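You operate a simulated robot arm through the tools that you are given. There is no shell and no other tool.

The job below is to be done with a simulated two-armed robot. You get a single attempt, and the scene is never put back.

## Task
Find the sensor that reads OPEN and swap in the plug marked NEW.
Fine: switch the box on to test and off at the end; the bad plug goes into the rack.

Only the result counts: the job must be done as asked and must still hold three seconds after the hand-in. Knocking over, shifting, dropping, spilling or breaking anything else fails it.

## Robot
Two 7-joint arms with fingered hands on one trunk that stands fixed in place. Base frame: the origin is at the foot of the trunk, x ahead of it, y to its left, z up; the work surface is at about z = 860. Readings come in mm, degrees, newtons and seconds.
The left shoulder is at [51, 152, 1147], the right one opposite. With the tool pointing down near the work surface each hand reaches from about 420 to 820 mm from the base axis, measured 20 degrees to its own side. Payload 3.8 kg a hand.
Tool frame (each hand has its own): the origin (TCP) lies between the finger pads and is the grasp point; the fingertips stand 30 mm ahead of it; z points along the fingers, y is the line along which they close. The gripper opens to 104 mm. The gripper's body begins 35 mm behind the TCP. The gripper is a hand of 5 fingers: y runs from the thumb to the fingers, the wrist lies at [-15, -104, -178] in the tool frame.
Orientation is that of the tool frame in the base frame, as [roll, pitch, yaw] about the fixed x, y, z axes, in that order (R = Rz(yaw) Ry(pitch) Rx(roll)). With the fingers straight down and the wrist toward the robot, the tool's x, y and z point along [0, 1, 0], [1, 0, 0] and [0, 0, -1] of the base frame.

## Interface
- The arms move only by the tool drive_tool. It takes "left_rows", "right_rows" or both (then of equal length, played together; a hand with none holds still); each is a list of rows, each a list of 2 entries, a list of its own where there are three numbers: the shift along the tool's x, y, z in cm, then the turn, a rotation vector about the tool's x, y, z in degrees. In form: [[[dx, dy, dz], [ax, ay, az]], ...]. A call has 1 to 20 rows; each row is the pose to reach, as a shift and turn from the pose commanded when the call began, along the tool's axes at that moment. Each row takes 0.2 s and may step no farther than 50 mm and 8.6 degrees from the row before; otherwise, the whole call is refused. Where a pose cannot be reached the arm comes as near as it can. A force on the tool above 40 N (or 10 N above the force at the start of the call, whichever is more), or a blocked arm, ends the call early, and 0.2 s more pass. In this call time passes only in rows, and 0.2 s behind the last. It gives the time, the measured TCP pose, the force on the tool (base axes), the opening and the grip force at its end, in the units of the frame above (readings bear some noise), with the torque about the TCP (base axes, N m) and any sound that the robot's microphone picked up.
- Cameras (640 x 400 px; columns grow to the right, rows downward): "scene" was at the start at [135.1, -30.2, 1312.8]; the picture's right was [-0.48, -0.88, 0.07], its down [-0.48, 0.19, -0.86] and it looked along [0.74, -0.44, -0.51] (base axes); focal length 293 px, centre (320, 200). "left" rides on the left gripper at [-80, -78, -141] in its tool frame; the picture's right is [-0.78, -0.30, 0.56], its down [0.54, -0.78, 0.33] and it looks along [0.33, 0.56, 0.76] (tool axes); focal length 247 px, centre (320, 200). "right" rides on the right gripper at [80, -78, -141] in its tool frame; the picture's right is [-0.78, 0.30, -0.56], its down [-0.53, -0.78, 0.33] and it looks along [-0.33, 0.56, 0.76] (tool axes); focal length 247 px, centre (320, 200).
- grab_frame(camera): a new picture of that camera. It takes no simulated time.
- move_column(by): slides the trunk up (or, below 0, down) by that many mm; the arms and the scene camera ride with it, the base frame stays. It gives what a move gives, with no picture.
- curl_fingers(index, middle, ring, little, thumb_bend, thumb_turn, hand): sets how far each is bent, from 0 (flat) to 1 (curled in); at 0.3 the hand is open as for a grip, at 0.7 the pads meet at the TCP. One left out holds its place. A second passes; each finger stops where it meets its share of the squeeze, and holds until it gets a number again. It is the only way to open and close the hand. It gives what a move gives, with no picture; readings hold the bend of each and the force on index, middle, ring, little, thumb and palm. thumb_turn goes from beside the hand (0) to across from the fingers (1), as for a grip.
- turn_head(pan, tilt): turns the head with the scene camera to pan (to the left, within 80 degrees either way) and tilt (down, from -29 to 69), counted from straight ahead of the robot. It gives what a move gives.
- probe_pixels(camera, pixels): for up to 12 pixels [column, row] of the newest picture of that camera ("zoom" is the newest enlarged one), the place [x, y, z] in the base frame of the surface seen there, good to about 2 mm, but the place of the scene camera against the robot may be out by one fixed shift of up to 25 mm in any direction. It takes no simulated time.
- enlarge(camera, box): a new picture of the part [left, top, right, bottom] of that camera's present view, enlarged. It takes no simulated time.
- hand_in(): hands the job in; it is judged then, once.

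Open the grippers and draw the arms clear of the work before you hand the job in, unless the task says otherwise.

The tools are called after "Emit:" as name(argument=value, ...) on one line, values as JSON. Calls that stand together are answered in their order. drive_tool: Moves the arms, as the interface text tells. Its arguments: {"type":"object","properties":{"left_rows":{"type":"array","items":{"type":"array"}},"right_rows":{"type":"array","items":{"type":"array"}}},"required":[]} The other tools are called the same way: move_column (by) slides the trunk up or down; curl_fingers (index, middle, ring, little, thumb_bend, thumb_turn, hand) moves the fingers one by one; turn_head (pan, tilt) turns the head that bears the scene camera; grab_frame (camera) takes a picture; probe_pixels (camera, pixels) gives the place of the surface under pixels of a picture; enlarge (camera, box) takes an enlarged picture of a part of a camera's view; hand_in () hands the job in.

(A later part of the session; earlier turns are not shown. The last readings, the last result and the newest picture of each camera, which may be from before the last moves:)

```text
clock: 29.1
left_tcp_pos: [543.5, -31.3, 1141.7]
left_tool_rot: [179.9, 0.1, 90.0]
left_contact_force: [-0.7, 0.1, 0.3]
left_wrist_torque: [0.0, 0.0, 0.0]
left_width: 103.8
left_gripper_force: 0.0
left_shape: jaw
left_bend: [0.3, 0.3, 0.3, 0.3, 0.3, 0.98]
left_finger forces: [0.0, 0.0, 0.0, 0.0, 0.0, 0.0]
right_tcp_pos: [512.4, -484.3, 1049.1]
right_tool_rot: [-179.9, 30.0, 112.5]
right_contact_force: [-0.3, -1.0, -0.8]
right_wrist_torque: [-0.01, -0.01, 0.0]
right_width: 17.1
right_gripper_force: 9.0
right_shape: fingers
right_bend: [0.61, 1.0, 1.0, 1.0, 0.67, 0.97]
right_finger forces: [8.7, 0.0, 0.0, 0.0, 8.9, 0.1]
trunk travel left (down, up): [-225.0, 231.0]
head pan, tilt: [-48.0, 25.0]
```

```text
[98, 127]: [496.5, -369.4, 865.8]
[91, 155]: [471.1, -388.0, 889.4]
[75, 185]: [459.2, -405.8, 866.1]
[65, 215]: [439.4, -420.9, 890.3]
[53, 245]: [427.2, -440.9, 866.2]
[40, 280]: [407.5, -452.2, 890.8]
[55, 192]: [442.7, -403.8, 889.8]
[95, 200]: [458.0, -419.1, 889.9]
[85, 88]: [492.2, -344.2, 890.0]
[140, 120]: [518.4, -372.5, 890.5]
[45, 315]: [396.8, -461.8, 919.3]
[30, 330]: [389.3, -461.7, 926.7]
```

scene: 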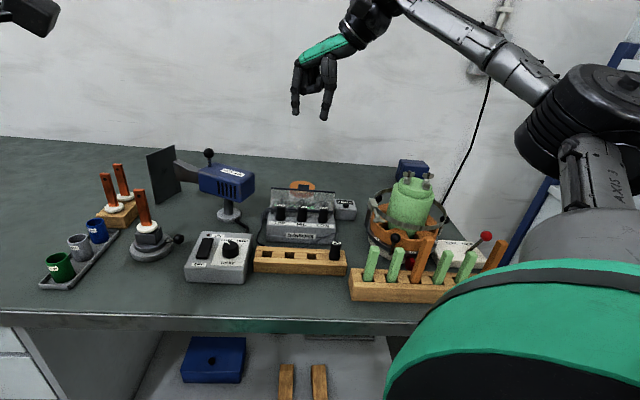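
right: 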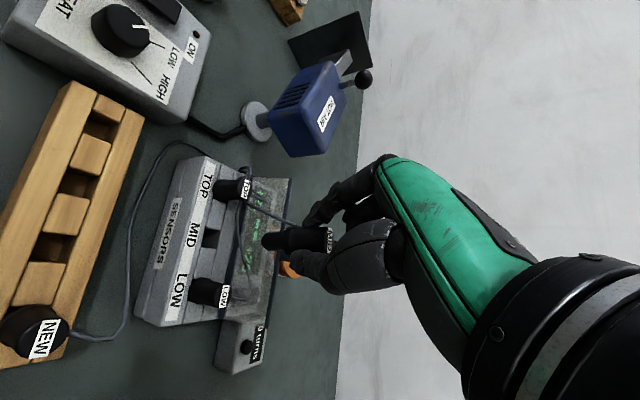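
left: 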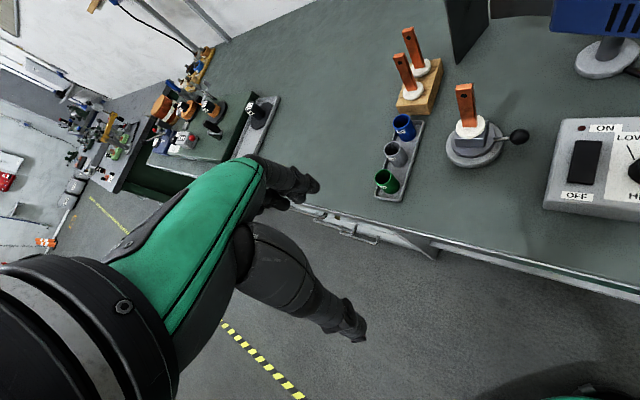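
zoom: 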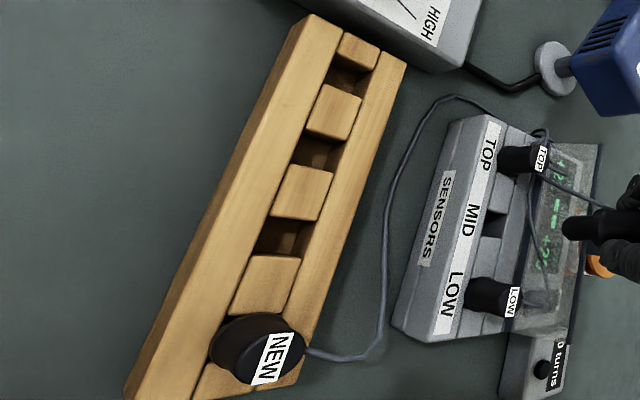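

Measuring the held plug's shaft and the slot edges.

Emit:
enlarge(camera="right", box=[250, 200, 350, 290])

Emit:
probe_pixels(camera="zoom", pixels=[[65, 180], [90, 165], [90, 200], [120, 185], [150, 180], [190, 180], [180, 155], [185, 215], [230, 180], [280, 170], [375, 170], [385, 200]])

Emit:
enlarge(camera="right", box=[40, 150, 110, 230])

Emit:
probe_pixels(camera="zoom", pixels=[[310, 110], [400, 115], [310, 250], [350, 250], [280, 180], [320, 180], [250, 180], [400, 180], [430, 180], [330, 150], [330, 210], [370, 190]])

```text
4.44 times, centred on (300, 245) of right
```

zoom: 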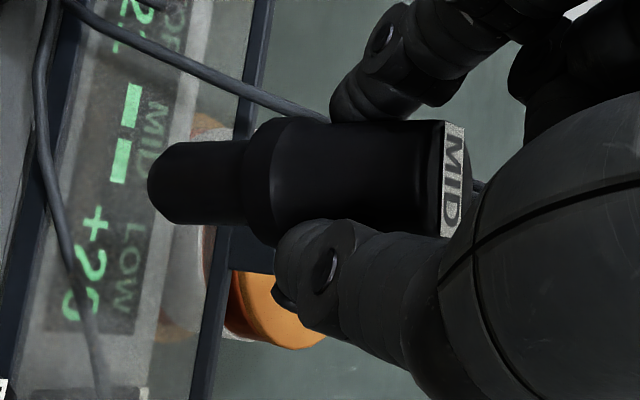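

```text
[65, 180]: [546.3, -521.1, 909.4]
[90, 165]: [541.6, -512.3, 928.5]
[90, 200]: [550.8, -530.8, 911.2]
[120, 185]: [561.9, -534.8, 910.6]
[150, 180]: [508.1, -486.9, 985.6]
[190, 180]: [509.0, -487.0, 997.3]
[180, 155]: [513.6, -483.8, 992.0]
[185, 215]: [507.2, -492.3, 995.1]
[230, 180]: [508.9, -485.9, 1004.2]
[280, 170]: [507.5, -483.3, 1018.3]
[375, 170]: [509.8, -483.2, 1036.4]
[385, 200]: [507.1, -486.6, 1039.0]
```

```text
5.00 times, centred on (75, 190) of right
```

zoom: 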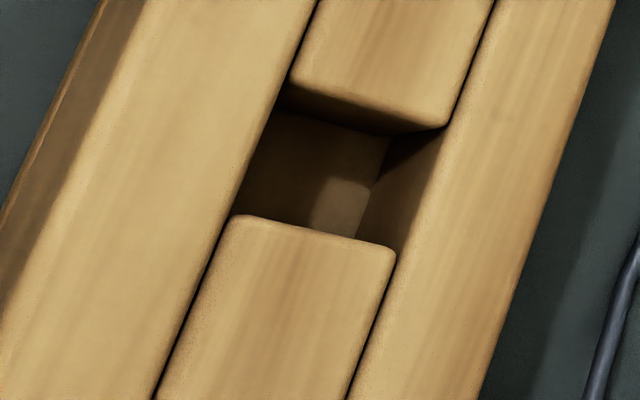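

```text
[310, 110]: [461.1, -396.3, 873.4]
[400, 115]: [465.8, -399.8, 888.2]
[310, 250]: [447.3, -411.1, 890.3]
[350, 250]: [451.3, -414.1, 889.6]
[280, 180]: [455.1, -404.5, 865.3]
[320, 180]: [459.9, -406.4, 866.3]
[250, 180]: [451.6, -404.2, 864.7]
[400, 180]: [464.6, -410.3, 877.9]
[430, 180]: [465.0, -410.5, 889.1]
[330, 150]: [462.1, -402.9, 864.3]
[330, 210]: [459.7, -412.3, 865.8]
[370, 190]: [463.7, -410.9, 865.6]
```

The display shows "--" for MID now. Plug bottom is ~65 mm below the TCP, cap base ~43 mm below; the middle rack slot's centre is about (455,-403), opening ~18×22 mm. I move horizontally over that slot.

Emit:
drive_tool(right_rows=[[[2.24, -0.52, -1.29], [0, 0, 0]], [[4.48, -1.03, -2.59], [0, 0, 0]], [[6.71, -1.55, -3.88], [0, 0, 0]], [[8.95, -2.06, -5.17], [0, 0, 0]]])

Emit:
grab_frame(camera="right")

Emit:
enlarge(camera="scene", box=[230, 120, 390, 290])

```text
clock: 30.1
left_tcp_pos: [543.0, -31.0, 1141.7]
left_tool_rot: [-179.9, 0.1, 89.9]
left_contact_force: [-0.2, 0.0, 0.0]
left_wrist_torque: [-0.02, -0.01, -0.01]
left_width: 103.8
left_gripper_force: 0.1
left_shape: jaw
left_bend: [0.3, 0.3, 0.3, 0.3, 0.3, 0.98]
left_finger forces: [0.1, 0.0, 0.0, 0.0, 0.0, 0.0]
right_tcp_pos: [453.8, -397.3, 1050.3]
right_tool_rot: [-179.9, 30.1, 112.4]
right_contact_force: [0.4, -0.4, 0.1]
right_wrist_torque: [-0.01, 0.03, 0.02]
right_width: 17.0
right_gripper_force: 8.9
right_shape: fingers
right_bend: [0.61, 1.0, 1.0, 1.0, 0.67, 0.97]
right_finger forces: [8.7, 0.0, 0.0, 0.1, 8.8, 0.1]
trunk travel left (down, up): [-225.0, 231.0]
head pan, tilt: [-48.0, 25.0]
```

```text
taken
```

right: 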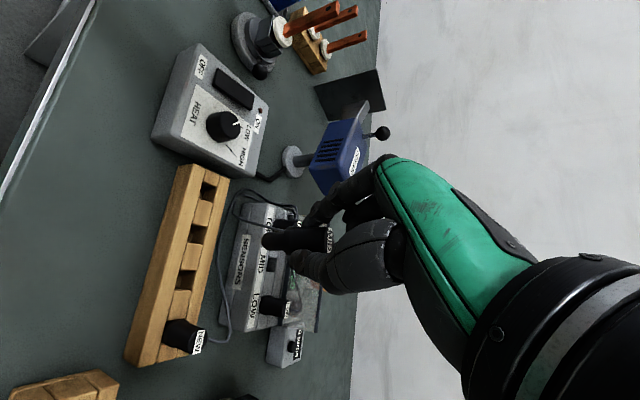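

```text
2.35 times, centred on (310, 205) of scene
```

zoom: 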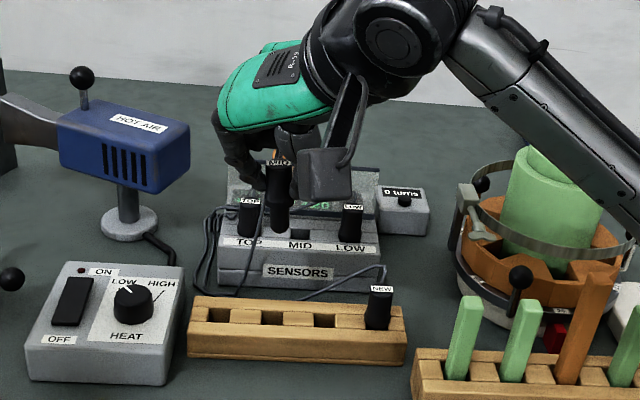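

It's above the rack. I descend so the plug bottom is ~20 mm above the rack top and check alignment.

Emit:
drive_tool(right_rows=[[[1.25, 0, 2.17], [0, 0, 0]], [[2.5, 0, 4.33], [0, 0, 0]], [[3.75, 0, 6.5], [0, 0, 0]]])

Emit:
grab_frame(camera="right")

Emit:
enlarge(camera="right", box=[170, 180, 350, 320])

Emit:
probe_pixels(camera="zoom", pixels=[[290, 175], [310, 175], [310, 160], [310, 195], [330, 175], [230, 190], [250, 200], [245, 230], [260, 150], [225, 175], [220, 250], [270, 175]])

Emit:
enlarge(camera="scene", box=[230, 160, 370, 290])

```text
clock: 30.9
left_tcp_pos: [543.7, -31.0, 1142.6]
left_tool_rot: [-179.9, 0.0, 90.0]
left_contact_force: [-0.1, 0.0, 0.8]
left_wrist_torque: [0.0, 0.02, -0.02]
left_width: 103.5
left_gripper_force: 0.1
left_shape: jaw
left_bend: [0.3, 0.3, 0.3, 0.3, 0.3, 0.98]
left_finger forces: [0.0, 0.0, 0.0, 0.0, 0.0, 0.0]
right_tcp_pos: [454.6, -397.1, 973.6]
right_tool_rot: [-179.8, 30.0, 112.6]
right_contact_force: [-0.1, 0.3, 0.7]
right_wrist_torque: [-0.03, -0.01, -0.02]
right_width: 17.3
right_gripper_force: 8.5
right_shape: fingers
right_bend: [0.61, 1.0, 1.0, 1.0, 0.67, 0.97]
right_finger forces: [8.7, 0.0, 0.1, 0.1, 8.7, 0.0]
trunk travel left (down, up): [-225.0, 231.0]
head pan, tilt: [-48.0, 25.0]
```

```text
taken
```

right: 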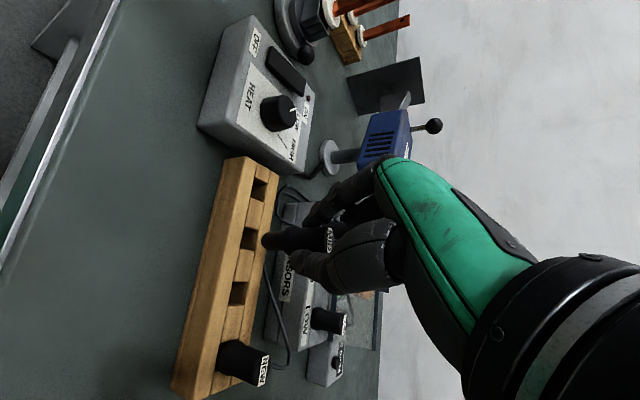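

```text
2.86 times, centred on (260, 250) of right
```

zoom: 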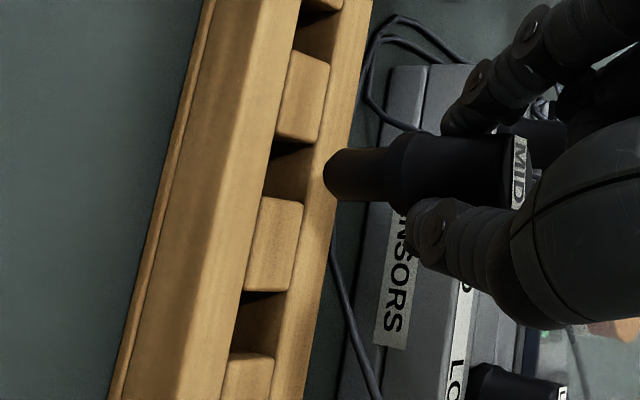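

```text
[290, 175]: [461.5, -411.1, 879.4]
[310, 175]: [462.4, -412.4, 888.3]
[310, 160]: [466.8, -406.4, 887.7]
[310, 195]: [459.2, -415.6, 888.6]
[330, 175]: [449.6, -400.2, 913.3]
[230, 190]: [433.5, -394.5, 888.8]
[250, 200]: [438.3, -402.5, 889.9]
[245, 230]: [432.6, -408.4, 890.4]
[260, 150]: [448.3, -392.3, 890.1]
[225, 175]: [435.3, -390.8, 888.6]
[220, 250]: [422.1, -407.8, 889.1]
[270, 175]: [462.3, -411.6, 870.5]
```

```text
3.08 times, centred on (300, 225) of scene
```

zoom: 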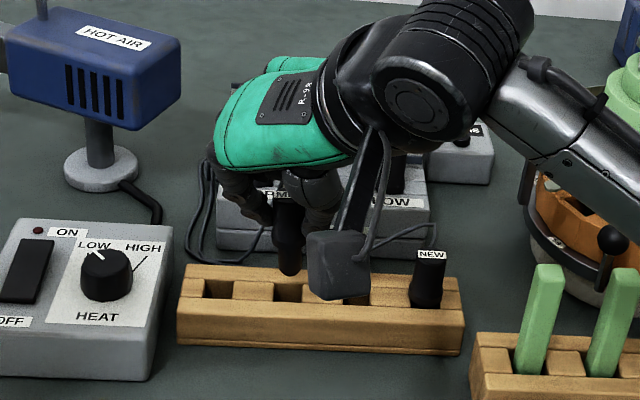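

Probing the shaft's outline and the slot's block edges in this view.

Emit:
enlarge(camera="right", box=[240, 210, 320, 280])

Emit:
probe_pixels(camera="zoom", pixels=[[100, 105], [140, 115], [60, 240], [100, 240], [85, 160], [190, 180], [200, 150], [200, 215], [250, 150], [250, 185], [260, 220], [45, 170]])

```text
5.71 times, centred on (280, 245) of right
```

zoom: 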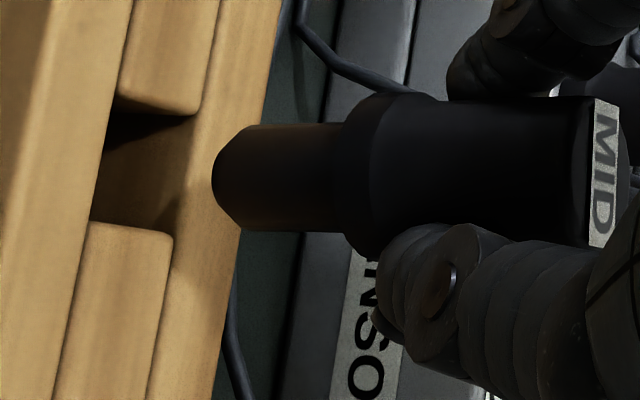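

```text
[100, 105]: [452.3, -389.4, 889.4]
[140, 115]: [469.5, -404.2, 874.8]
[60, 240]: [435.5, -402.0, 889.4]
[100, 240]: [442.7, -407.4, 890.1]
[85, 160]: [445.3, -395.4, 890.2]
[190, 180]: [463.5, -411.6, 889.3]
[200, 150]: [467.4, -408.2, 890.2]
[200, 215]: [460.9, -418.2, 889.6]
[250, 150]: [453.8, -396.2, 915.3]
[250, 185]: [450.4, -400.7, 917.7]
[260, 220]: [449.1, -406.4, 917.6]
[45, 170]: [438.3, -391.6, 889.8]
```

The shaft axis is at (454.3,-402.1), the slot centre at (454.9,-403.3), with only ~1 mm slack along the row. I correct by ~1 mm and lower the plug so its tip just enters the slot.

Emit:
drive_tool(right_rows=[[[0.405, 0.05, 0.925], [0, 0, 0]], [[0.905, 0.05, 1.785], [0, 0, 0]], [[1.155, 0.05, 2.22], [0, 0, 0]], [[1.305, 0.05, 2.48], [0, 0, 0]]])

Emit:
enlarge(camera="right", box=[230, 190, 340, 290])

Emit:
enlarge(camera="scene", box=[250, 180, 350, 280])

```text
clock: 31.9
left_tcp_pos: [544.3, -32.0, 1141.7]
left_tool_rot: [179.9, 0.0, 90.1]
left_contact_force: [1.1, -0.1, 0.1]
left_wrist_torque: [0.0, -0.01, 0.0]
left_width: 103.6
left_gripper_force: 0.1
left_shape: jaw
left_bend: [0.3, 0.3, 0.3, 0.3, 0.3, 0.98]
left_finger forces: [0.0, 0.0, 0.0, 0.0, 0.0, 0.1]
right_tcp_pos: [455.4, -398.8, 946.6]
right_tool_rot: [-179.9, 30.1, 112.5]
right_contact_force: [-1.1, 0.5, -0.3]
right_wrist_torque: [0.03, 0.0, 0.01]
right_width: 17.0
right_gripper_force: 9.1
right_shape: fingers
right_bend: [0.61, 1.0, 1.0, 1.0, 0.67, 0.97]
right_finger forces: [8.7, 0.0, 0.0, 0.1, 8.8, 0.0]
trunk travel left (down, up): [-225.0, 231.0]
head pan, tilt: [-48.0, 25.0]
```

```text
4.00 times, centred on (285, 240) of right
```

zoom: 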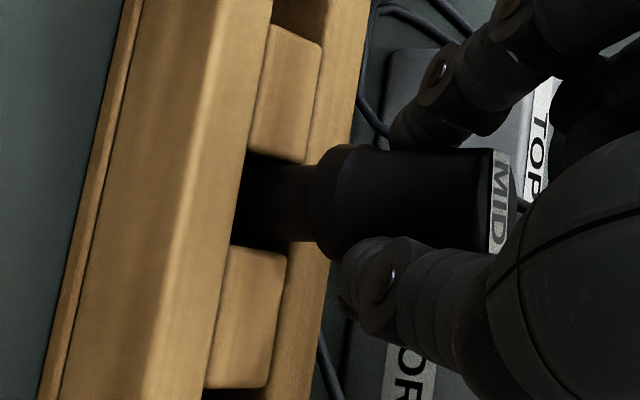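

```text
4.00 times, centred on (300, 230) of scene
```

zoom: 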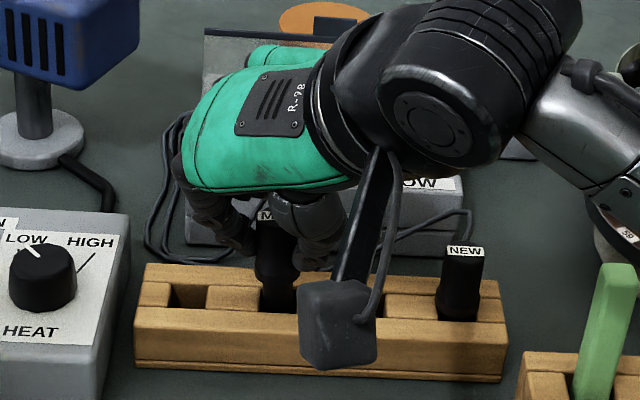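

The tip has entered the slot with no contact force. I lower the remaining ~13 mm until seated.

Emit:
drive_tool(right_rows=[[[0.2, 0, 0.35], [0, 0, 0]], [[0.4, 0, 0.69], [0, 0, 0]], [[0.55, 0, 0.95], [0, 0, 0]], [[0.65, 0, 1.13], [0, 0, 0]]])

Emit:
enlarge(camera="right", box=[230, 190, 340, 290])

Emit:
enlarge(camera="scene", box=[250, 180, 350, 280])

```text
clock: 32.9
left_tcp_pos: [544.0, -31.9, 1142.8]
left_tool_rot: [180.0, 0.1, 90.0]
left_contact_force: [-0.6, 0.2, 0.1]
left_wrist_torque: [0.02, 0.01, 0.0]
left_width: 103.7
left_gripper_force: 0.0
left_shape: jaw
left_bend: [0.3, 0.3, 0.3, 0.3, 0.3, 0.98]
left_finger forces: [0.0, 0.1, 0.0, 0.0, 0.1, 0.1]
right_tcp_pos: [456.3, -398.8, 932.5]
right_tool_rot: [-179.9, 30.0, 112.5]
right_contact_force: [-0.5, 0.0, -1.0]
right_wrist_torque: [0.01, -0.01, -0.05]
right_width: 17.3
right_gripper_force: 8.0
right_shape: fingers
right_bend: [0.61, 1.0, 1.0, 1.0, 0.67, 0.97]
right_finger forces: [8.8, 0.1, 0.0, 0.0, 8.8, 0.0]
trunk travel left (down, up): [-225.0, 231.0]
head pan, tilt: [-48.0, 25.0]
```

```text
4.00 times, centred on (285, 240) of right
```

zoom: 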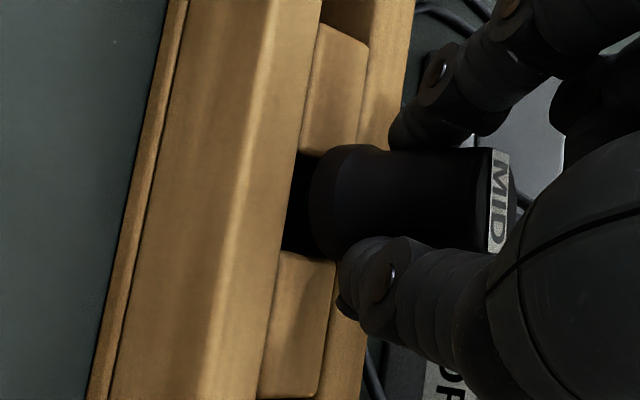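

```text
4.00 times, centred on (300, 230) of scene
```

zoom: 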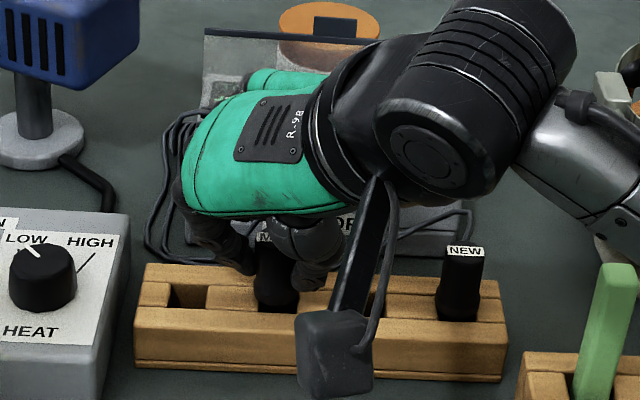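

No contact force yet. I compare the MID plug's top height with NEW's seated top.

Emit:
grab_frame(camera="right")

Emit:
enlarge(camera="right", box=[180, 190, 370, 400])

Emit:
probe_pixels(camera="right", pixels=[[355, 240], [353, 235], [352, 248], [345, 240], [330, 235], [315, 235], [300, 262], [308, 210], [282, 240]])

```text
taken
```

right: 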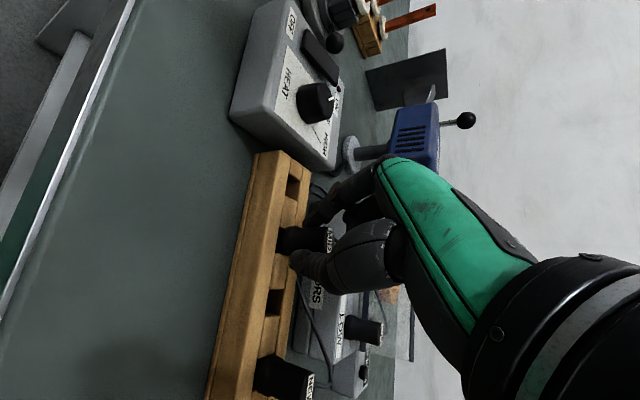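

```text
1.90 times, centred on (275, 295) of right
```

zoom: 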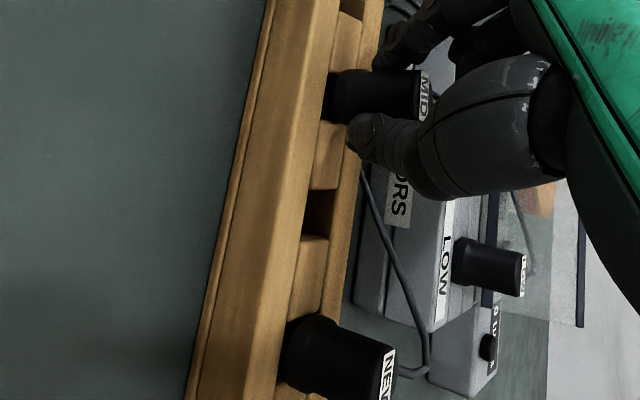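

```text
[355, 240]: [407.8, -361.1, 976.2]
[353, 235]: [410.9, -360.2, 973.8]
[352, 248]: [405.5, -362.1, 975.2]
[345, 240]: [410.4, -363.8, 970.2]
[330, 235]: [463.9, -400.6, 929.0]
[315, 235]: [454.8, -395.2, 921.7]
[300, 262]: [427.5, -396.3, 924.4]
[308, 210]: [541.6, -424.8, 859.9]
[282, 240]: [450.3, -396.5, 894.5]
```

MID's cap base seems ~3 mm above the rack; I probe NEW's top for reference and lower a bit more.

Emit:
probe_pixels(camera="right", pixels=[[311, 384], [313, 390], [309, 378], [329, 232], [331, 240], [328, 246]])

Emit:
drive_tool(right_rows=[[[0.1, 0, 0.17], [0, 0, 0]], [[0.15, 0, 0.26], [0, 0, 0]], [[0.2, 0, 0.35], [0, 0, 0]]])

```text
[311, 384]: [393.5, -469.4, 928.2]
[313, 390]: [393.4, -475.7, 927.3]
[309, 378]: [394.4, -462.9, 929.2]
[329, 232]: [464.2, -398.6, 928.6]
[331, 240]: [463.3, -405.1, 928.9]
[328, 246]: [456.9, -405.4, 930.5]
```

```text
clock: 33.7
left_tcp_pos: [543.1, -30.7, 1142.1]
left_tool_rot: [-180.0, 0.0, 90.0]
left_contact_force: [0.6, 0.3, -0.3]
left_wrist_torque: [0.0, 0.02, 0.01]
left_width: 103.5
left_gripper_force: 0.0
left_shape: jaw
left_bend: [0.3, 0.3, 0.3, 0.3, 0.3, 0.98]
left_finger forces: [0.1, 0.1, 0.0, 0.0, 0.0, 0.1]
right_tcp_pos: [455.6, -398.3, 930.1]
right_tool_rot: [179.9, 30.0, 112.5]
right_contact_force: [0.0, 1.2, 7.8]
right_wrist_torque: [0.01, -0.07, -0.03]
right_width: 17.0
right_gripper_force: 9.7
right_shape: fingers
right_bend: [0.61, 1.0, 1.0, 1.0, 0.68, 0.98]
right_finger forces: [9.8, 0.0, 0.0, 0.0, 10.0, 0.1]
trunk travel left (down, up): [-225.0, 231.0]
head pan, tilt: [-48.0, 25.0]
```

Contact of ~8 N upward: the plug is seated. I open the pinch and back straight up 90 mm.

Emit:
curl_fingers(hand="right", index=0.53, thumb_bend=0.58)

Emit:
drive_tool(right_rows=[[[-0.5, 0, -0.87], [0, 0, 0]], [[-1.5, 0, -2.6], [0, 0, 0]], [[-2.5, 0, -4.33], [0, 0, 0]], [[-3.5, 0, -6.06], [0, 0, 0]], [[-4.5, 0, -7.79], [0, 0, 0]]])

Emit:
grab_frame(camera="right")

Emit:
enlarge(camera="scene", box=[230, 150, 370, 290])

```text
clock: 34.7
left_tcp_pos: [543.5, -32.0, 1142.9]
left_tool_rot: [180.0, 0.0, 90.0]
left_contact_force: [0.1, -0.6, -0.4]
left_wrist_torque: [-0.03, 0.01, -0.01]
left_width: 103.4
left_gripper_force: 0.1
left_shape: jaw
left_bend: [0.3, 0.3, 0.3, 0.3, 0.3, 0.98]
left_finger forces: [0.0, 0.0, 0.0, 0.0, 0.1, 0.0]
right_tcp_pos: [455.7, -397.6, 929.7]
right_tool_rot: [-179.9, 30.0, 112.5]
right_contact_force: [-0.3, -0.2, -0.2]
right_wrist_torque: [0.0, 0.01, -0.01]
right_width: 38.7
right_gripper_force: 0.2
right_shape: fingers
right_bend: [0.53, 1.0, 1.0, 1.0, 0.57, 0.98]
right_finger forces: [0.0, 0.0, 0.0, 0.0, 0.1, 0.0]
trunk travel left (down, up): [-225.0, 231.0]
head pan, tilt: [-48.0, 25.0]
```

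```text
clock: 35.9
left_tcp_pos: [543.3, -30.9, 1142.9]
left_tool_rot: [-180.0, 0.1, 89.9]
left_contact_force: [-0.1, -0.4, -1.2]
left_wrist_torque: [0.0, 0.01, 0.03]
left_width: 103.6
left_gripper_force: 0.0
left_shape: jaw
left_bend: [0.3, 0.3, 0.3, 0.3, 0.3, 0.98]
left_finger forces: [0.0, 0.0, 0.1, 0.0, 0.0, 0.0]
right_tcp_pos: [455.3, -398.8, 1019.0]
right_tool_rot: [-179.9, 30.1, 112.5]
right_contact_force: [0.5, 0.3, -0.1]
right_wrist_torque: [0.0, 0.02, -0.01]
right_width: 38.8
right_gripper_force: 0.0
right_shape: fingers
right_bend: [0.53, 1.0, 1.0, 1.0, 0.57, 0.98]
right_finger forces: [0.1, 0.0, 0.1, 0.1, 0.0, 0.0]
trunk travel left (down, up): [-225.0, 231.0]
head pan, tilt: [-48.0, 25.0]
```

```text
taken
```

right: 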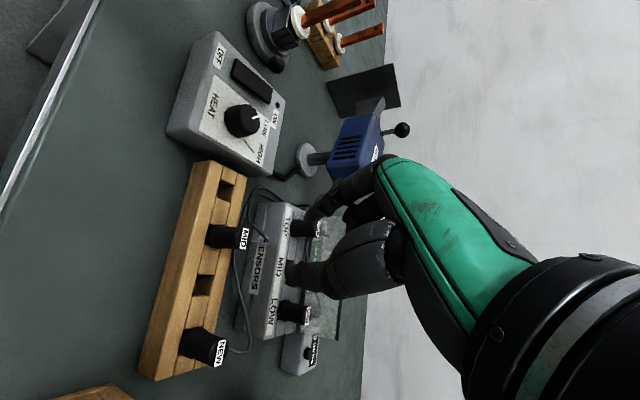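

```text
2.86 times, centred on (300, 220) of scene
```

zoom: 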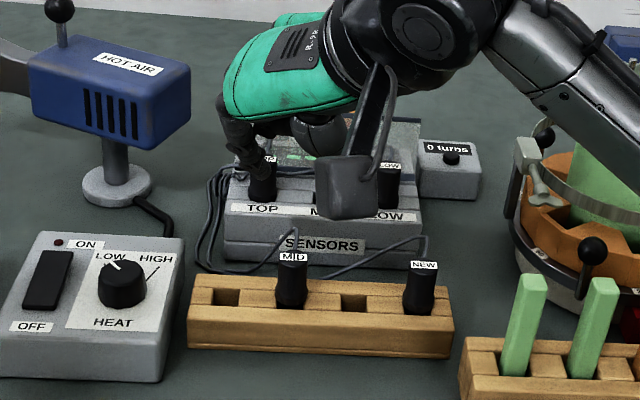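

MID sits in the rack. Now I measure NEW's top outline and the empty MID socket.

Emit:
enlarge(camera="right", box=[160, 300, 260, 390])

Emit:
probe_pixels(camera="zoom", pixels=[[385, 210], [375, 240], [390, 185], [360, 215], [330, 160], [300, 200], [260, 240], [200, 150], [300, 260], [320, 270], [170, 220], [280, 130]])

Emit:
enlarge(camera="right", box=[200, 200, 260, 260])

Emit:
probe_pixels(camera="zoom", pixels=[[470, 190], [460, 230], [480, 160], [420, 180], [350, 120], [300, 180], [250, 230], [320, 240], [130, 130], [120, 200]])

```text
4.44 times, centred on (210, 345) of right
```

zoom: 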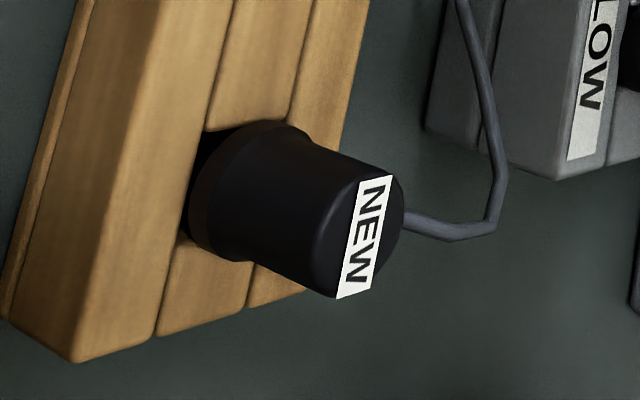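

```text
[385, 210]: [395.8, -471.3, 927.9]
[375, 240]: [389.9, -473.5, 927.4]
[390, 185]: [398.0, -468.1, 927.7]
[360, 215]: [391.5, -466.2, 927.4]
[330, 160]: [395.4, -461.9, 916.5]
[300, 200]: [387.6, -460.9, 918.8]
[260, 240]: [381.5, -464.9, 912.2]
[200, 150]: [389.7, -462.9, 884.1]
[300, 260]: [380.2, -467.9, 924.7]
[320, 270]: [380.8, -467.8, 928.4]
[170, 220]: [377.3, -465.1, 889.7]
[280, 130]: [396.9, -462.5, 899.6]
```

```text
6.67 times, centred on (230, 230) of right
```

zoom: 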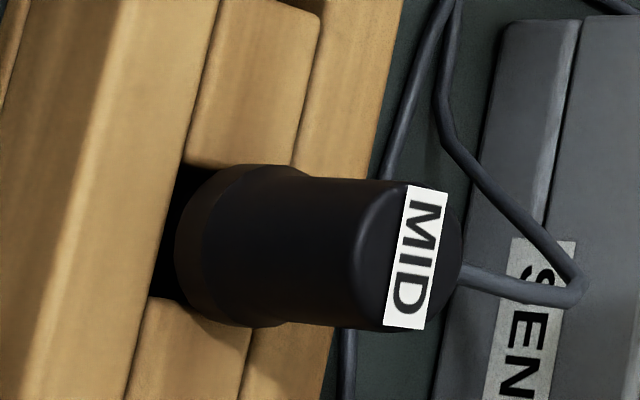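

```text
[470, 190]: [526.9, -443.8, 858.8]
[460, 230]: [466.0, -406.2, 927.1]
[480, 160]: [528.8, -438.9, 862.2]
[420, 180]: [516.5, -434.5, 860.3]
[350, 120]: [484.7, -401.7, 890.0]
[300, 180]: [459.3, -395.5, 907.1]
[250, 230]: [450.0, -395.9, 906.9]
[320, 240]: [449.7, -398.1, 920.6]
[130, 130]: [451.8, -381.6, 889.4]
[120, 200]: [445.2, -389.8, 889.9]
```

Refining NEW's top outline with more probes.

Emit:
enlarge(camera="right", box=[195, 325, 255, 375])

Emit:
probe_pixels(camera="zoom", pixels=[[220, 190], [240, 140], [270, 120], [300, 130], [310, 170], [300, 210], [270, 250], [240, 270], [210, 270], [200, 240], [260, 190], [280, 160]])

```text
8.00 times, centred on (225, 350) of right
```

zoom: 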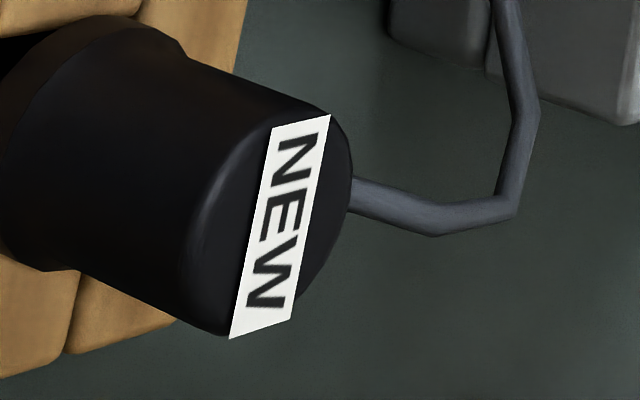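

```text
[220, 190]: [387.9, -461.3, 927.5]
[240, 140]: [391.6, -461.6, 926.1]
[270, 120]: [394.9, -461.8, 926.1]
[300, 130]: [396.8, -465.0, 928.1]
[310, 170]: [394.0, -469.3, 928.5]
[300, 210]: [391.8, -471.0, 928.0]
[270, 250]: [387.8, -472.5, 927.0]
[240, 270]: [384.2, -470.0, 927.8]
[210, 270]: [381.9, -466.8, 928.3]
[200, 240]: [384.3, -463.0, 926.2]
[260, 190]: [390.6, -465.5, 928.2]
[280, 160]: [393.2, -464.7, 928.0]
```

NEW's axis is at about (389.4,-470), top z 928. I check the stick rack's height near the wrist path before moving over.

Emit:
grab_frame(camera="scene")

Emit:
probe_pixels(camera="scene", pixels=[[372, 248], [397, 252], [426, 240], [443, 255], [469, 255], [490, 245], [335, 243], [395, 240], [356, 290]])

```text
taken
```

scene: 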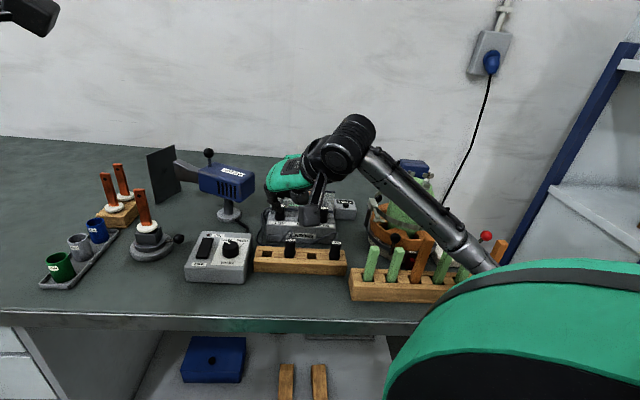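

```text
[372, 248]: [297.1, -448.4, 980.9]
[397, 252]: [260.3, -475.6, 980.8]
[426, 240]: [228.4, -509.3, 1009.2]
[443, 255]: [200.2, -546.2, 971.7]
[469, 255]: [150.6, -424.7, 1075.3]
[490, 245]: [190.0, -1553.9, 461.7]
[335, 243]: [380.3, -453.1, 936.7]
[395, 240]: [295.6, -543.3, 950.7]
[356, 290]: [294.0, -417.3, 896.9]
```

The orange stick rises to z≈1000 near (232,-525), so I check where the forearm and elbow run before shifting toward NEW.

Emit:
turn_head(pan=-78, tilt=30)

Emit:
grab_frame(camera="scene")

Emit:
probe_pixels(camera="scene", pixels=[[100, 110], [150, 140], [200, 170], [240, 190], [280, 205], [300, 180], [320, 190], [180, 200], [220, 210], [260, 220]])

```text
clock: 36.9
left_tcp_pos: [543.9, -32.1, 1142.3]
left_tool_rot: [-180.0, 0.0, 90.0]
left_contact_force: [0.8, 0.6, -0.1]
left_wrist_torque: [-0.02, -0.02, 0.01]
left_width: 103.6
left_gripper_force: 0.1
left_shape: jaw
left_bend: [0.3, 0.3, 0.3, 0.3, 0.3, 0.98]
left_finger forces: [0.0, 0.0, 0.1, 0.0, 0.1, 0.1]
right_tcp_pos: [456.2, -398.0, 1019.2]
right_tool_rot: [-179.9, 30.0, 112.4]
right_contact_force: [-1.0, -0.2, -0.1]
right_wrist_torque: [-0.02, 0.01, 0.02]
right_width: 38.6
right_gripper_force: 0.1
right_shape: fingers
right_bend: [0.53, 1.0, 1.0, 1.0, 0.57, 0.98]
right_finger forces: [0.1, 0.0, 0.0, 0.0, 0.0, 0.0]
trunk travel left (down, up): [-225.0, 231.0]
head pan, tilt: [-78.0, 30.0]
```

```text
taken
```

scene: 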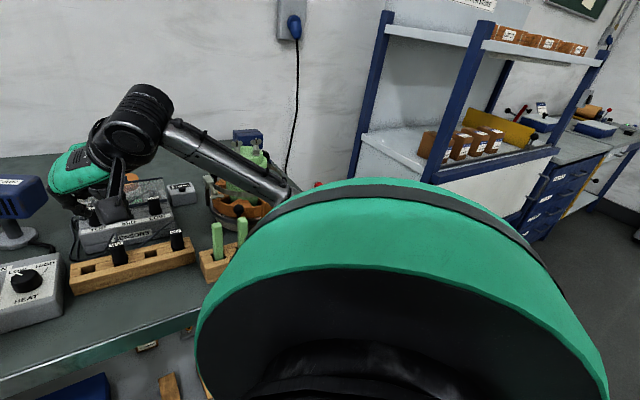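

```text
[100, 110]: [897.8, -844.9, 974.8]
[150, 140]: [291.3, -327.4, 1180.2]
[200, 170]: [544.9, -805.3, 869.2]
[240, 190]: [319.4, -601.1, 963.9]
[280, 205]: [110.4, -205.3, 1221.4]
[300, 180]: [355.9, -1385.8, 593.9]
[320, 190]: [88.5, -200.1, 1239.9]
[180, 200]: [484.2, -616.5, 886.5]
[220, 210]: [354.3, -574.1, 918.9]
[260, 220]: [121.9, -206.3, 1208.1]
```

Probing along the forearm itself.

Emit:
probe_pixels(camera="scene", pixels=[[180, 135], [195, 150], [210, 155], [225, 165], [240, 175], [255, 182], [270, 190], [285, 192], [135, 115], [218, 235], [240, 235]])

```text
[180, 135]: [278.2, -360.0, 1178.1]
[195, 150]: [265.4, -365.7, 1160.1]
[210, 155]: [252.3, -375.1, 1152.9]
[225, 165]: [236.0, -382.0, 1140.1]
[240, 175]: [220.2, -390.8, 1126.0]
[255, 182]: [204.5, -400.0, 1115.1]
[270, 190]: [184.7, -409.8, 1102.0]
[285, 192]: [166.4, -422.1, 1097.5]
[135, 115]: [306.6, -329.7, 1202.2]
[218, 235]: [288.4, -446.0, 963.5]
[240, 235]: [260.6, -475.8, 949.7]
```

The forearm runs well above the sticks. I move horizontally at the current height to above NEW and then re-check.

Emit:
drive_tool(right_rows=[[[-0.75, -2.13, 0.43], [0, 0, 0]], [[-1.5, -4.27, 0.86], [0, 0, 0]], [[-2.25, -6.4, 1.29], [0, 0, 0]], [[-2.99, -8.53, 1.72], [0, 0, 0]]])

Emit:
grab_frame(camera="right")

Emit:
turn_head(pan=-65, tilt=35)

Emit:
grab_frame(camera="scene")

Emit:
enlarge(camera="right", box=[230, 170, 360, 300])

```text
clock: 37.9
left_tcp_pos: [543.0, -32.1, 1142.5]
left_tool_rot: [-180.0, 0.0, 90.0]
left_contact_force: [-0.2, -0.1, 0.7]
left_wrist_torque: [-0.05, -0.02, -0.01]
left_width: 103.7
left_gripper_force: 0.0
left_shape: jaw
left_bend: [0.3, 0.3, 0.3, 0.3, 0.3, 0.98]
left_finger forces: [0.0, 0.0, 0.1, 0.0, 0.1, 0.0]
right_tcp_pos: [389.5, -464.0, 1019.4]
right_tool_rot: [-179.9, 29.9, 112.5]
right_contact_force: [-0.3, -0.4, 0.1]
right_wrist_torque: [0.04, 0.02, 0.03]
right_width: 38.8
right_gripper_force: 0.0
right_shape: fingers
right_bend: [0.53, 1.0, 1.0, 1.0, 0.57, 0.98]
right_finger forces: [0.0, 0.0, 0.0, 0.0, 0.0, 0.0]
trunk travel left (down, up): [-225.0, 231.0]
head pan, tilt: [-78.0, 30.0]
```

```text
taken
```

right: 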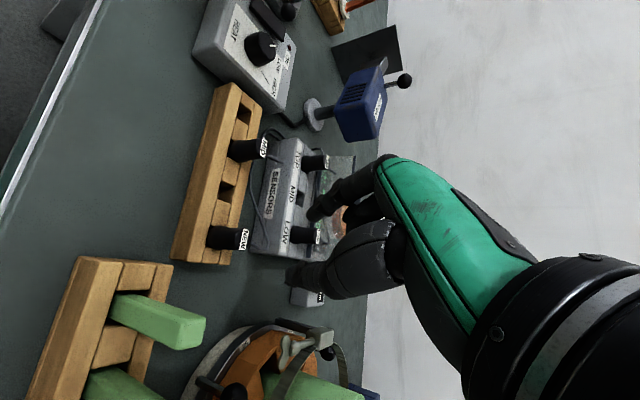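

```text
clock: 38.6
left_tcp_pos: [542.8, -33.2, 1142.5]
left_tool_rot: [-180.0, 0.0, 89.9]
left_contact_force: [-0.3, -0.7, 0.6]
left_wrist_torque: [0.01, 0.02, -0.02]
left_width: 103.3
left_gripper_force: 0.0
left_shape: jaw
left_bend: [0.3, 0.3, 0.3, 0.3, 0.3, 0.98]
left_finger forces: [0.1, 0.0, 0.0, 0.1, 0.0, 0.1]
right_tcp_pos: [390.0, -463.4, 1019.1]
right_tool_rot: [-179.8, 30.1, 112.5]
right_contact_force: [0.1, 0.9, 0.1]
right_wrist_torque: [0.01, 0.01, -0.02]
right_width: 38.7
right_gripper_force: 0.2
right_shape: fingers
right_bend: [0.53, 1.0, 1.0, 1.0, 0.57, 0.98]
right_finger forces: [0.1, 0.0, 0.1, 0.0, 0.0, 0.0]
trunk travel left (down, up): [-225.0, 231.0]
head pan, tilt: [-65.0, 35.0]
```

```text
taken
```

scene: 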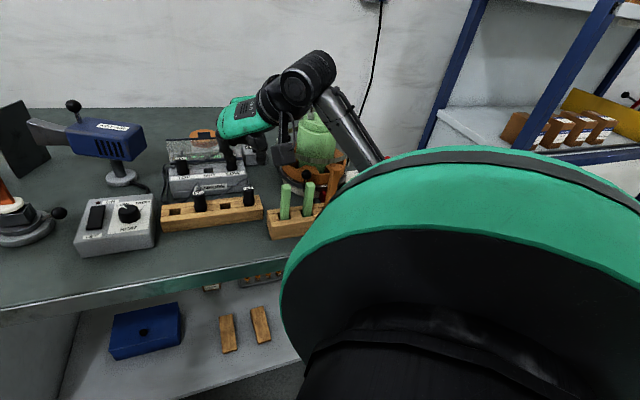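

```text
3.08 times, centred on (295, 235) of right
```

zoom: 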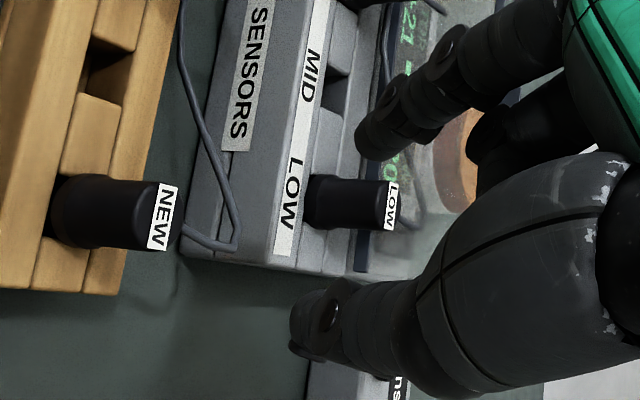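

Arm path is clear. I re-measure NEW from this nearer view (zoom 160,215) and the MID socket hole (zoom 335,85).

Emit:
enlarge(camera="right", box=[200, 210, 260, 260])

Emit:
probe_pixels(camera="zoom", pixels=[[420, 250], [430, 210], [420, 310], [450, 220], [445, 280], [380, 240], [300, 240], [300, 170], [300, 300], [380, 170], [370, 310], [200, 240]])

Emit:
enlarge(camera="right", box=[270, 170, 330, 230])

Emit:
probe_pixels(camera="zoom", pixels=[[305, 150], [340, 170], [370, 200], [330, 200], [340, 230], [300, 180], [280, 160], [385, 190], [360, 130], [310, 120], [350, 250], [320, 260]])

```text
8.00 times, centred on (230, 235) of right
```

zoom: 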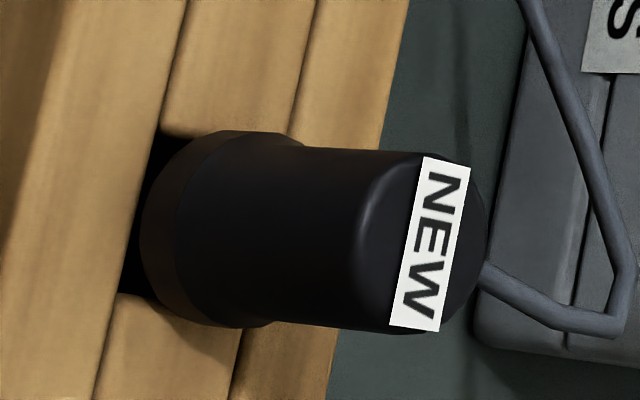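

```text
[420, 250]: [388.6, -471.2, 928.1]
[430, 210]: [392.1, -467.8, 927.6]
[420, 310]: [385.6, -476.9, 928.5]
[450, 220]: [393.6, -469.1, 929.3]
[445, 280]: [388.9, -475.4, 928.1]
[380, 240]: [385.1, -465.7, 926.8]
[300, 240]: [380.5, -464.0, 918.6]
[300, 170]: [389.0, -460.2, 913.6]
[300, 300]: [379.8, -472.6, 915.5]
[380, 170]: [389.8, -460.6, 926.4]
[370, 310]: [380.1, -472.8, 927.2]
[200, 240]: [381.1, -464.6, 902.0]
```

```text
6.67 times, centred on (300, 200) of right
```

zoom: 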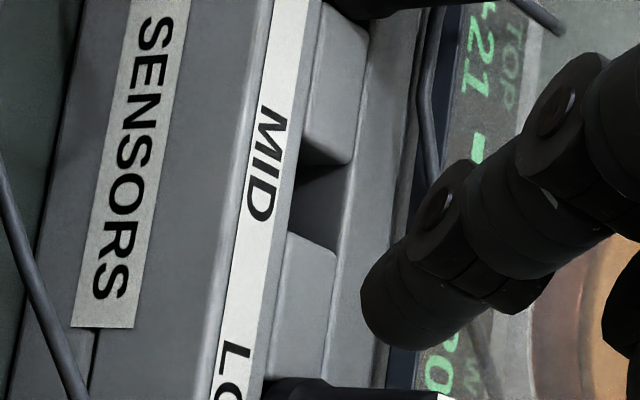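

```text
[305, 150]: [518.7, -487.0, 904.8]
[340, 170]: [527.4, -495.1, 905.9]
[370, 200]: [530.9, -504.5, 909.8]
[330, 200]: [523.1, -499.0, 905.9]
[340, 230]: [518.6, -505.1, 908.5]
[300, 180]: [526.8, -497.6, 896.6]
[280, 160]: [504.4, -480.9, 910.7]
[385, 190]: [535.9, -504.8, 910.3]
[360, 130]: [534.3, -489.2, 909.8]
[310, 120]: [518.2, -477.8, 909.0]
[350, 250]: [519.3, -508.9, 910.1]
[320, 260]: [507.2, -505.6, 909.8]
```

NEW's axis is (389.2,-470), matching. I descend 55 mm first, watching for contact.

Emit:
drive_tool(right_rows=[[[0.86, -0.09, 1.23], [0, 0, 0]], [[1.61, -0.09, 2.53], [0, 0, 0]], [[2.36, -0.09, 3.83], [0, 0, 0]], [[2.86, -0.09, 4.7], [0, 0, 0]]])

Emit:
grab_frame(camera="scene")

Emit:
grab_frame(camera="right")

Emit:
enlarge(camera="right", box=[230, 170, 360, 300])

```text
clock: 39.6
left_tcp_pos: [544.8, -31.7, 1142.8]
left_tool_rot: [180.0, 0.0, 90.0]
left_contact_force: [0.1, -0.5, 0.9]
left_wrist_torque: [-0.02, 0.02, -0.03]
left_width: 103.7
left_gripper_force: 0.1
left_shape: jaw
left_bend: [0.3, 0.3, 0.3, 0.3, 0.3, 0.98]
left_finger forces: [0.1, 0.0, 0.0, 0.1, 0.0, 0.0]
right_tcp_pos: [388.5, -462.3, 963.1]
right_tool_rot: [-179.9, 30.0, 112.6]
right_contact_force: [-0.5, 0.6, -0.1]
right_wrist_torque: [0.0, 0.0, -0.01]
right_width: 38.6
right_gripper_force: 0.1
right_shape: fingers
right_bend: [0.53, 1.0, 1.0, 1.0, 0.57, 0.98]
right_finger forces: [0.0, 0.1, 0.0, 0.0, 0.1, 0.1]
trunk travel left (down, up): [-225.0, 231.0]
head pan, tilt: [-65.0, 35.0]
```

```text
taken
```

scene: 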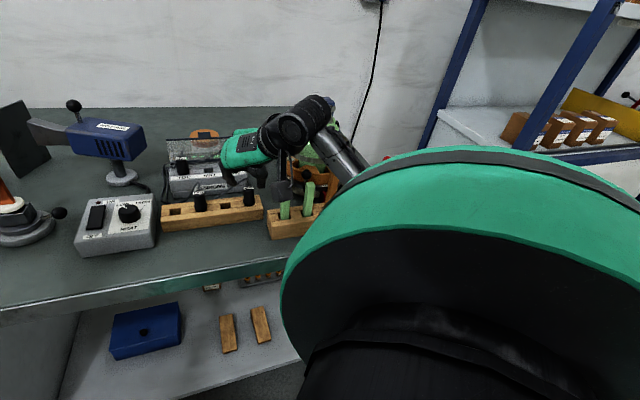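

```text
taken
```

right: 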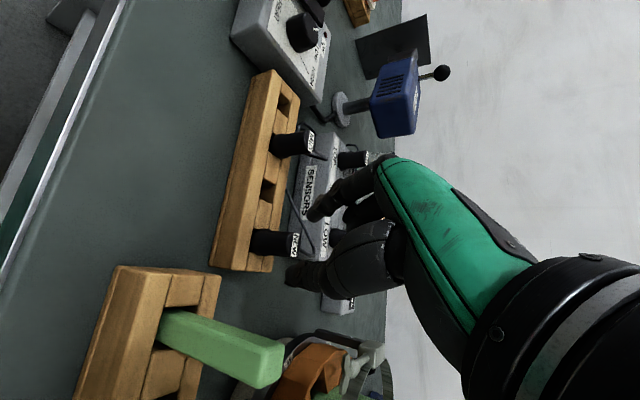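

```text
3.08 times, centred on (295, 235) of right
```

zoom: 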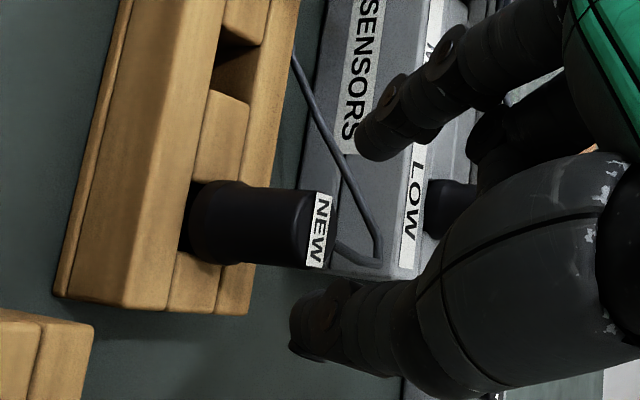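

Clear so far; index and thumb straddle NEW. I descend the last 31 mm and close the pinch.

Emit:
drive_tool(right_rows=[[[0.5, 0, 0.87], [0, 0, 0]], [[1.0, 0, 1.73], [0, 0, 0]], [[1.55, 0, 2.68], [0, 0, 0]]])

Emit:
curl_fingers(hand="right", index=0.75, thumb_bend=0.75)

Emit:
enlarge(camera="right", box=[230, 170, 360, 300])

Emit:
enlarge(camera="scene", box=[180, 100, 380, 260])

```text
clock: 40.4
left_tcp_pos: [543.9, -31.4, 1143.1]
left_tool_rot: [179.9, 0.0, 90.1]
left_contact_force: [-0.8, -0.2, 0.0]
left_wrist_torque: [0.02, 0.01, -0.05]
left_width: 103.7
left_gripper_force: 0.0
left_shape: jaw
left_bend: [0.3, 0.3, 0.3, 0.3, 0.3, 0.98]
left_finger forces: [0.0, 0.0, 0.1, 0.0, 0.1, 0.1]
right_tcp_pos: [389.3, -463.2, 932.7]
right_tool_rot: [-179.9, 30.0, 112.6]
right_contact_force: [0.0, -0.1, -0.4]
right_wrist_torque: [0.02, 0.0, 0.01]
right_width: 38.7
right_gripper_force: 0.1
right_shape: fingers
right_bend: [0.53, 1.0, 1.0, 1.0, 0.57, 0.98]
right_finger forces: [0.0, 0.0, 0.0, 0.1, 0.0, 0.0]
trunk travel left (down, up): [-225.0, 231.0]
head pan, tilt: [-65.0, 35.0]
```

```text
clock: 41.4
left_tcp_pos: [543.1, -31.4, 1141.8]
left_tool_rot: [179.9, 0.0, 90.0]
left_contact_force: [0.0, 0.2, -1.1]
left_wrist_torque: [0.01, -0.02, -0.05]
left_width: 103.6
left_gripper_force: 0.1
left_shape: jaw
left_bend: [0.3, 0.3, 0.3, 0.3, 0.3, 0.98]
left_finger forces: [0.1, 0.0, 0.0, 0.1, 0.1, 0.0]
right_tcp_pos: [387.7, -461.6, 933.3]
right_tool_rot: [-179.9, 30.0, 112.5]
right_contact_force: [0.0, 0.0, -0.2]
right_wrist_torque: [-0.01, 0.01, 0.0]
right_width: 17.4
right_gripper_force: 8.2
right_shape: fingers
right_bend: [0.61, 1.0, 1.0, 1.0, 0.67, 0.97]
right_finger forces: [8.5, 0.1, 0.0, 0.1, 8.9, 0.0]
trunk travel left (down, up): [-225.0, 231.0]
head pan, tilt: [-65.0, 35.0]
```

```text
3.08 times, centred on (295, 235) of right
```

zoom: 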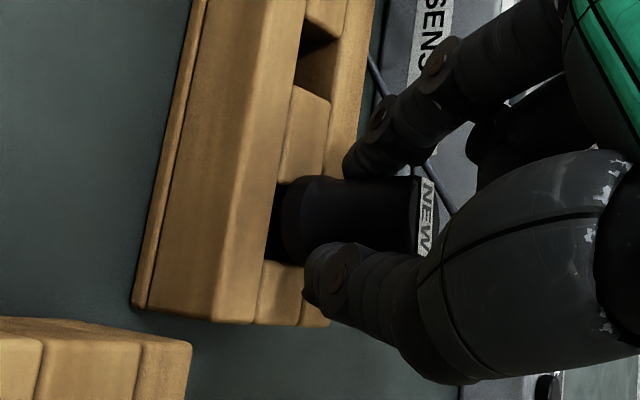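

```text
2.50 times, centred on (280, 180) of scene
```

zoom: 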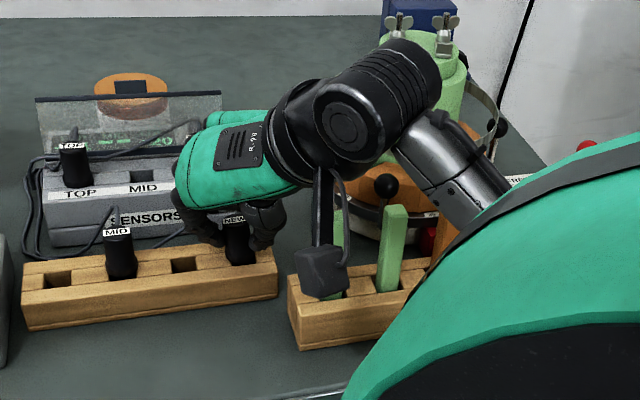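

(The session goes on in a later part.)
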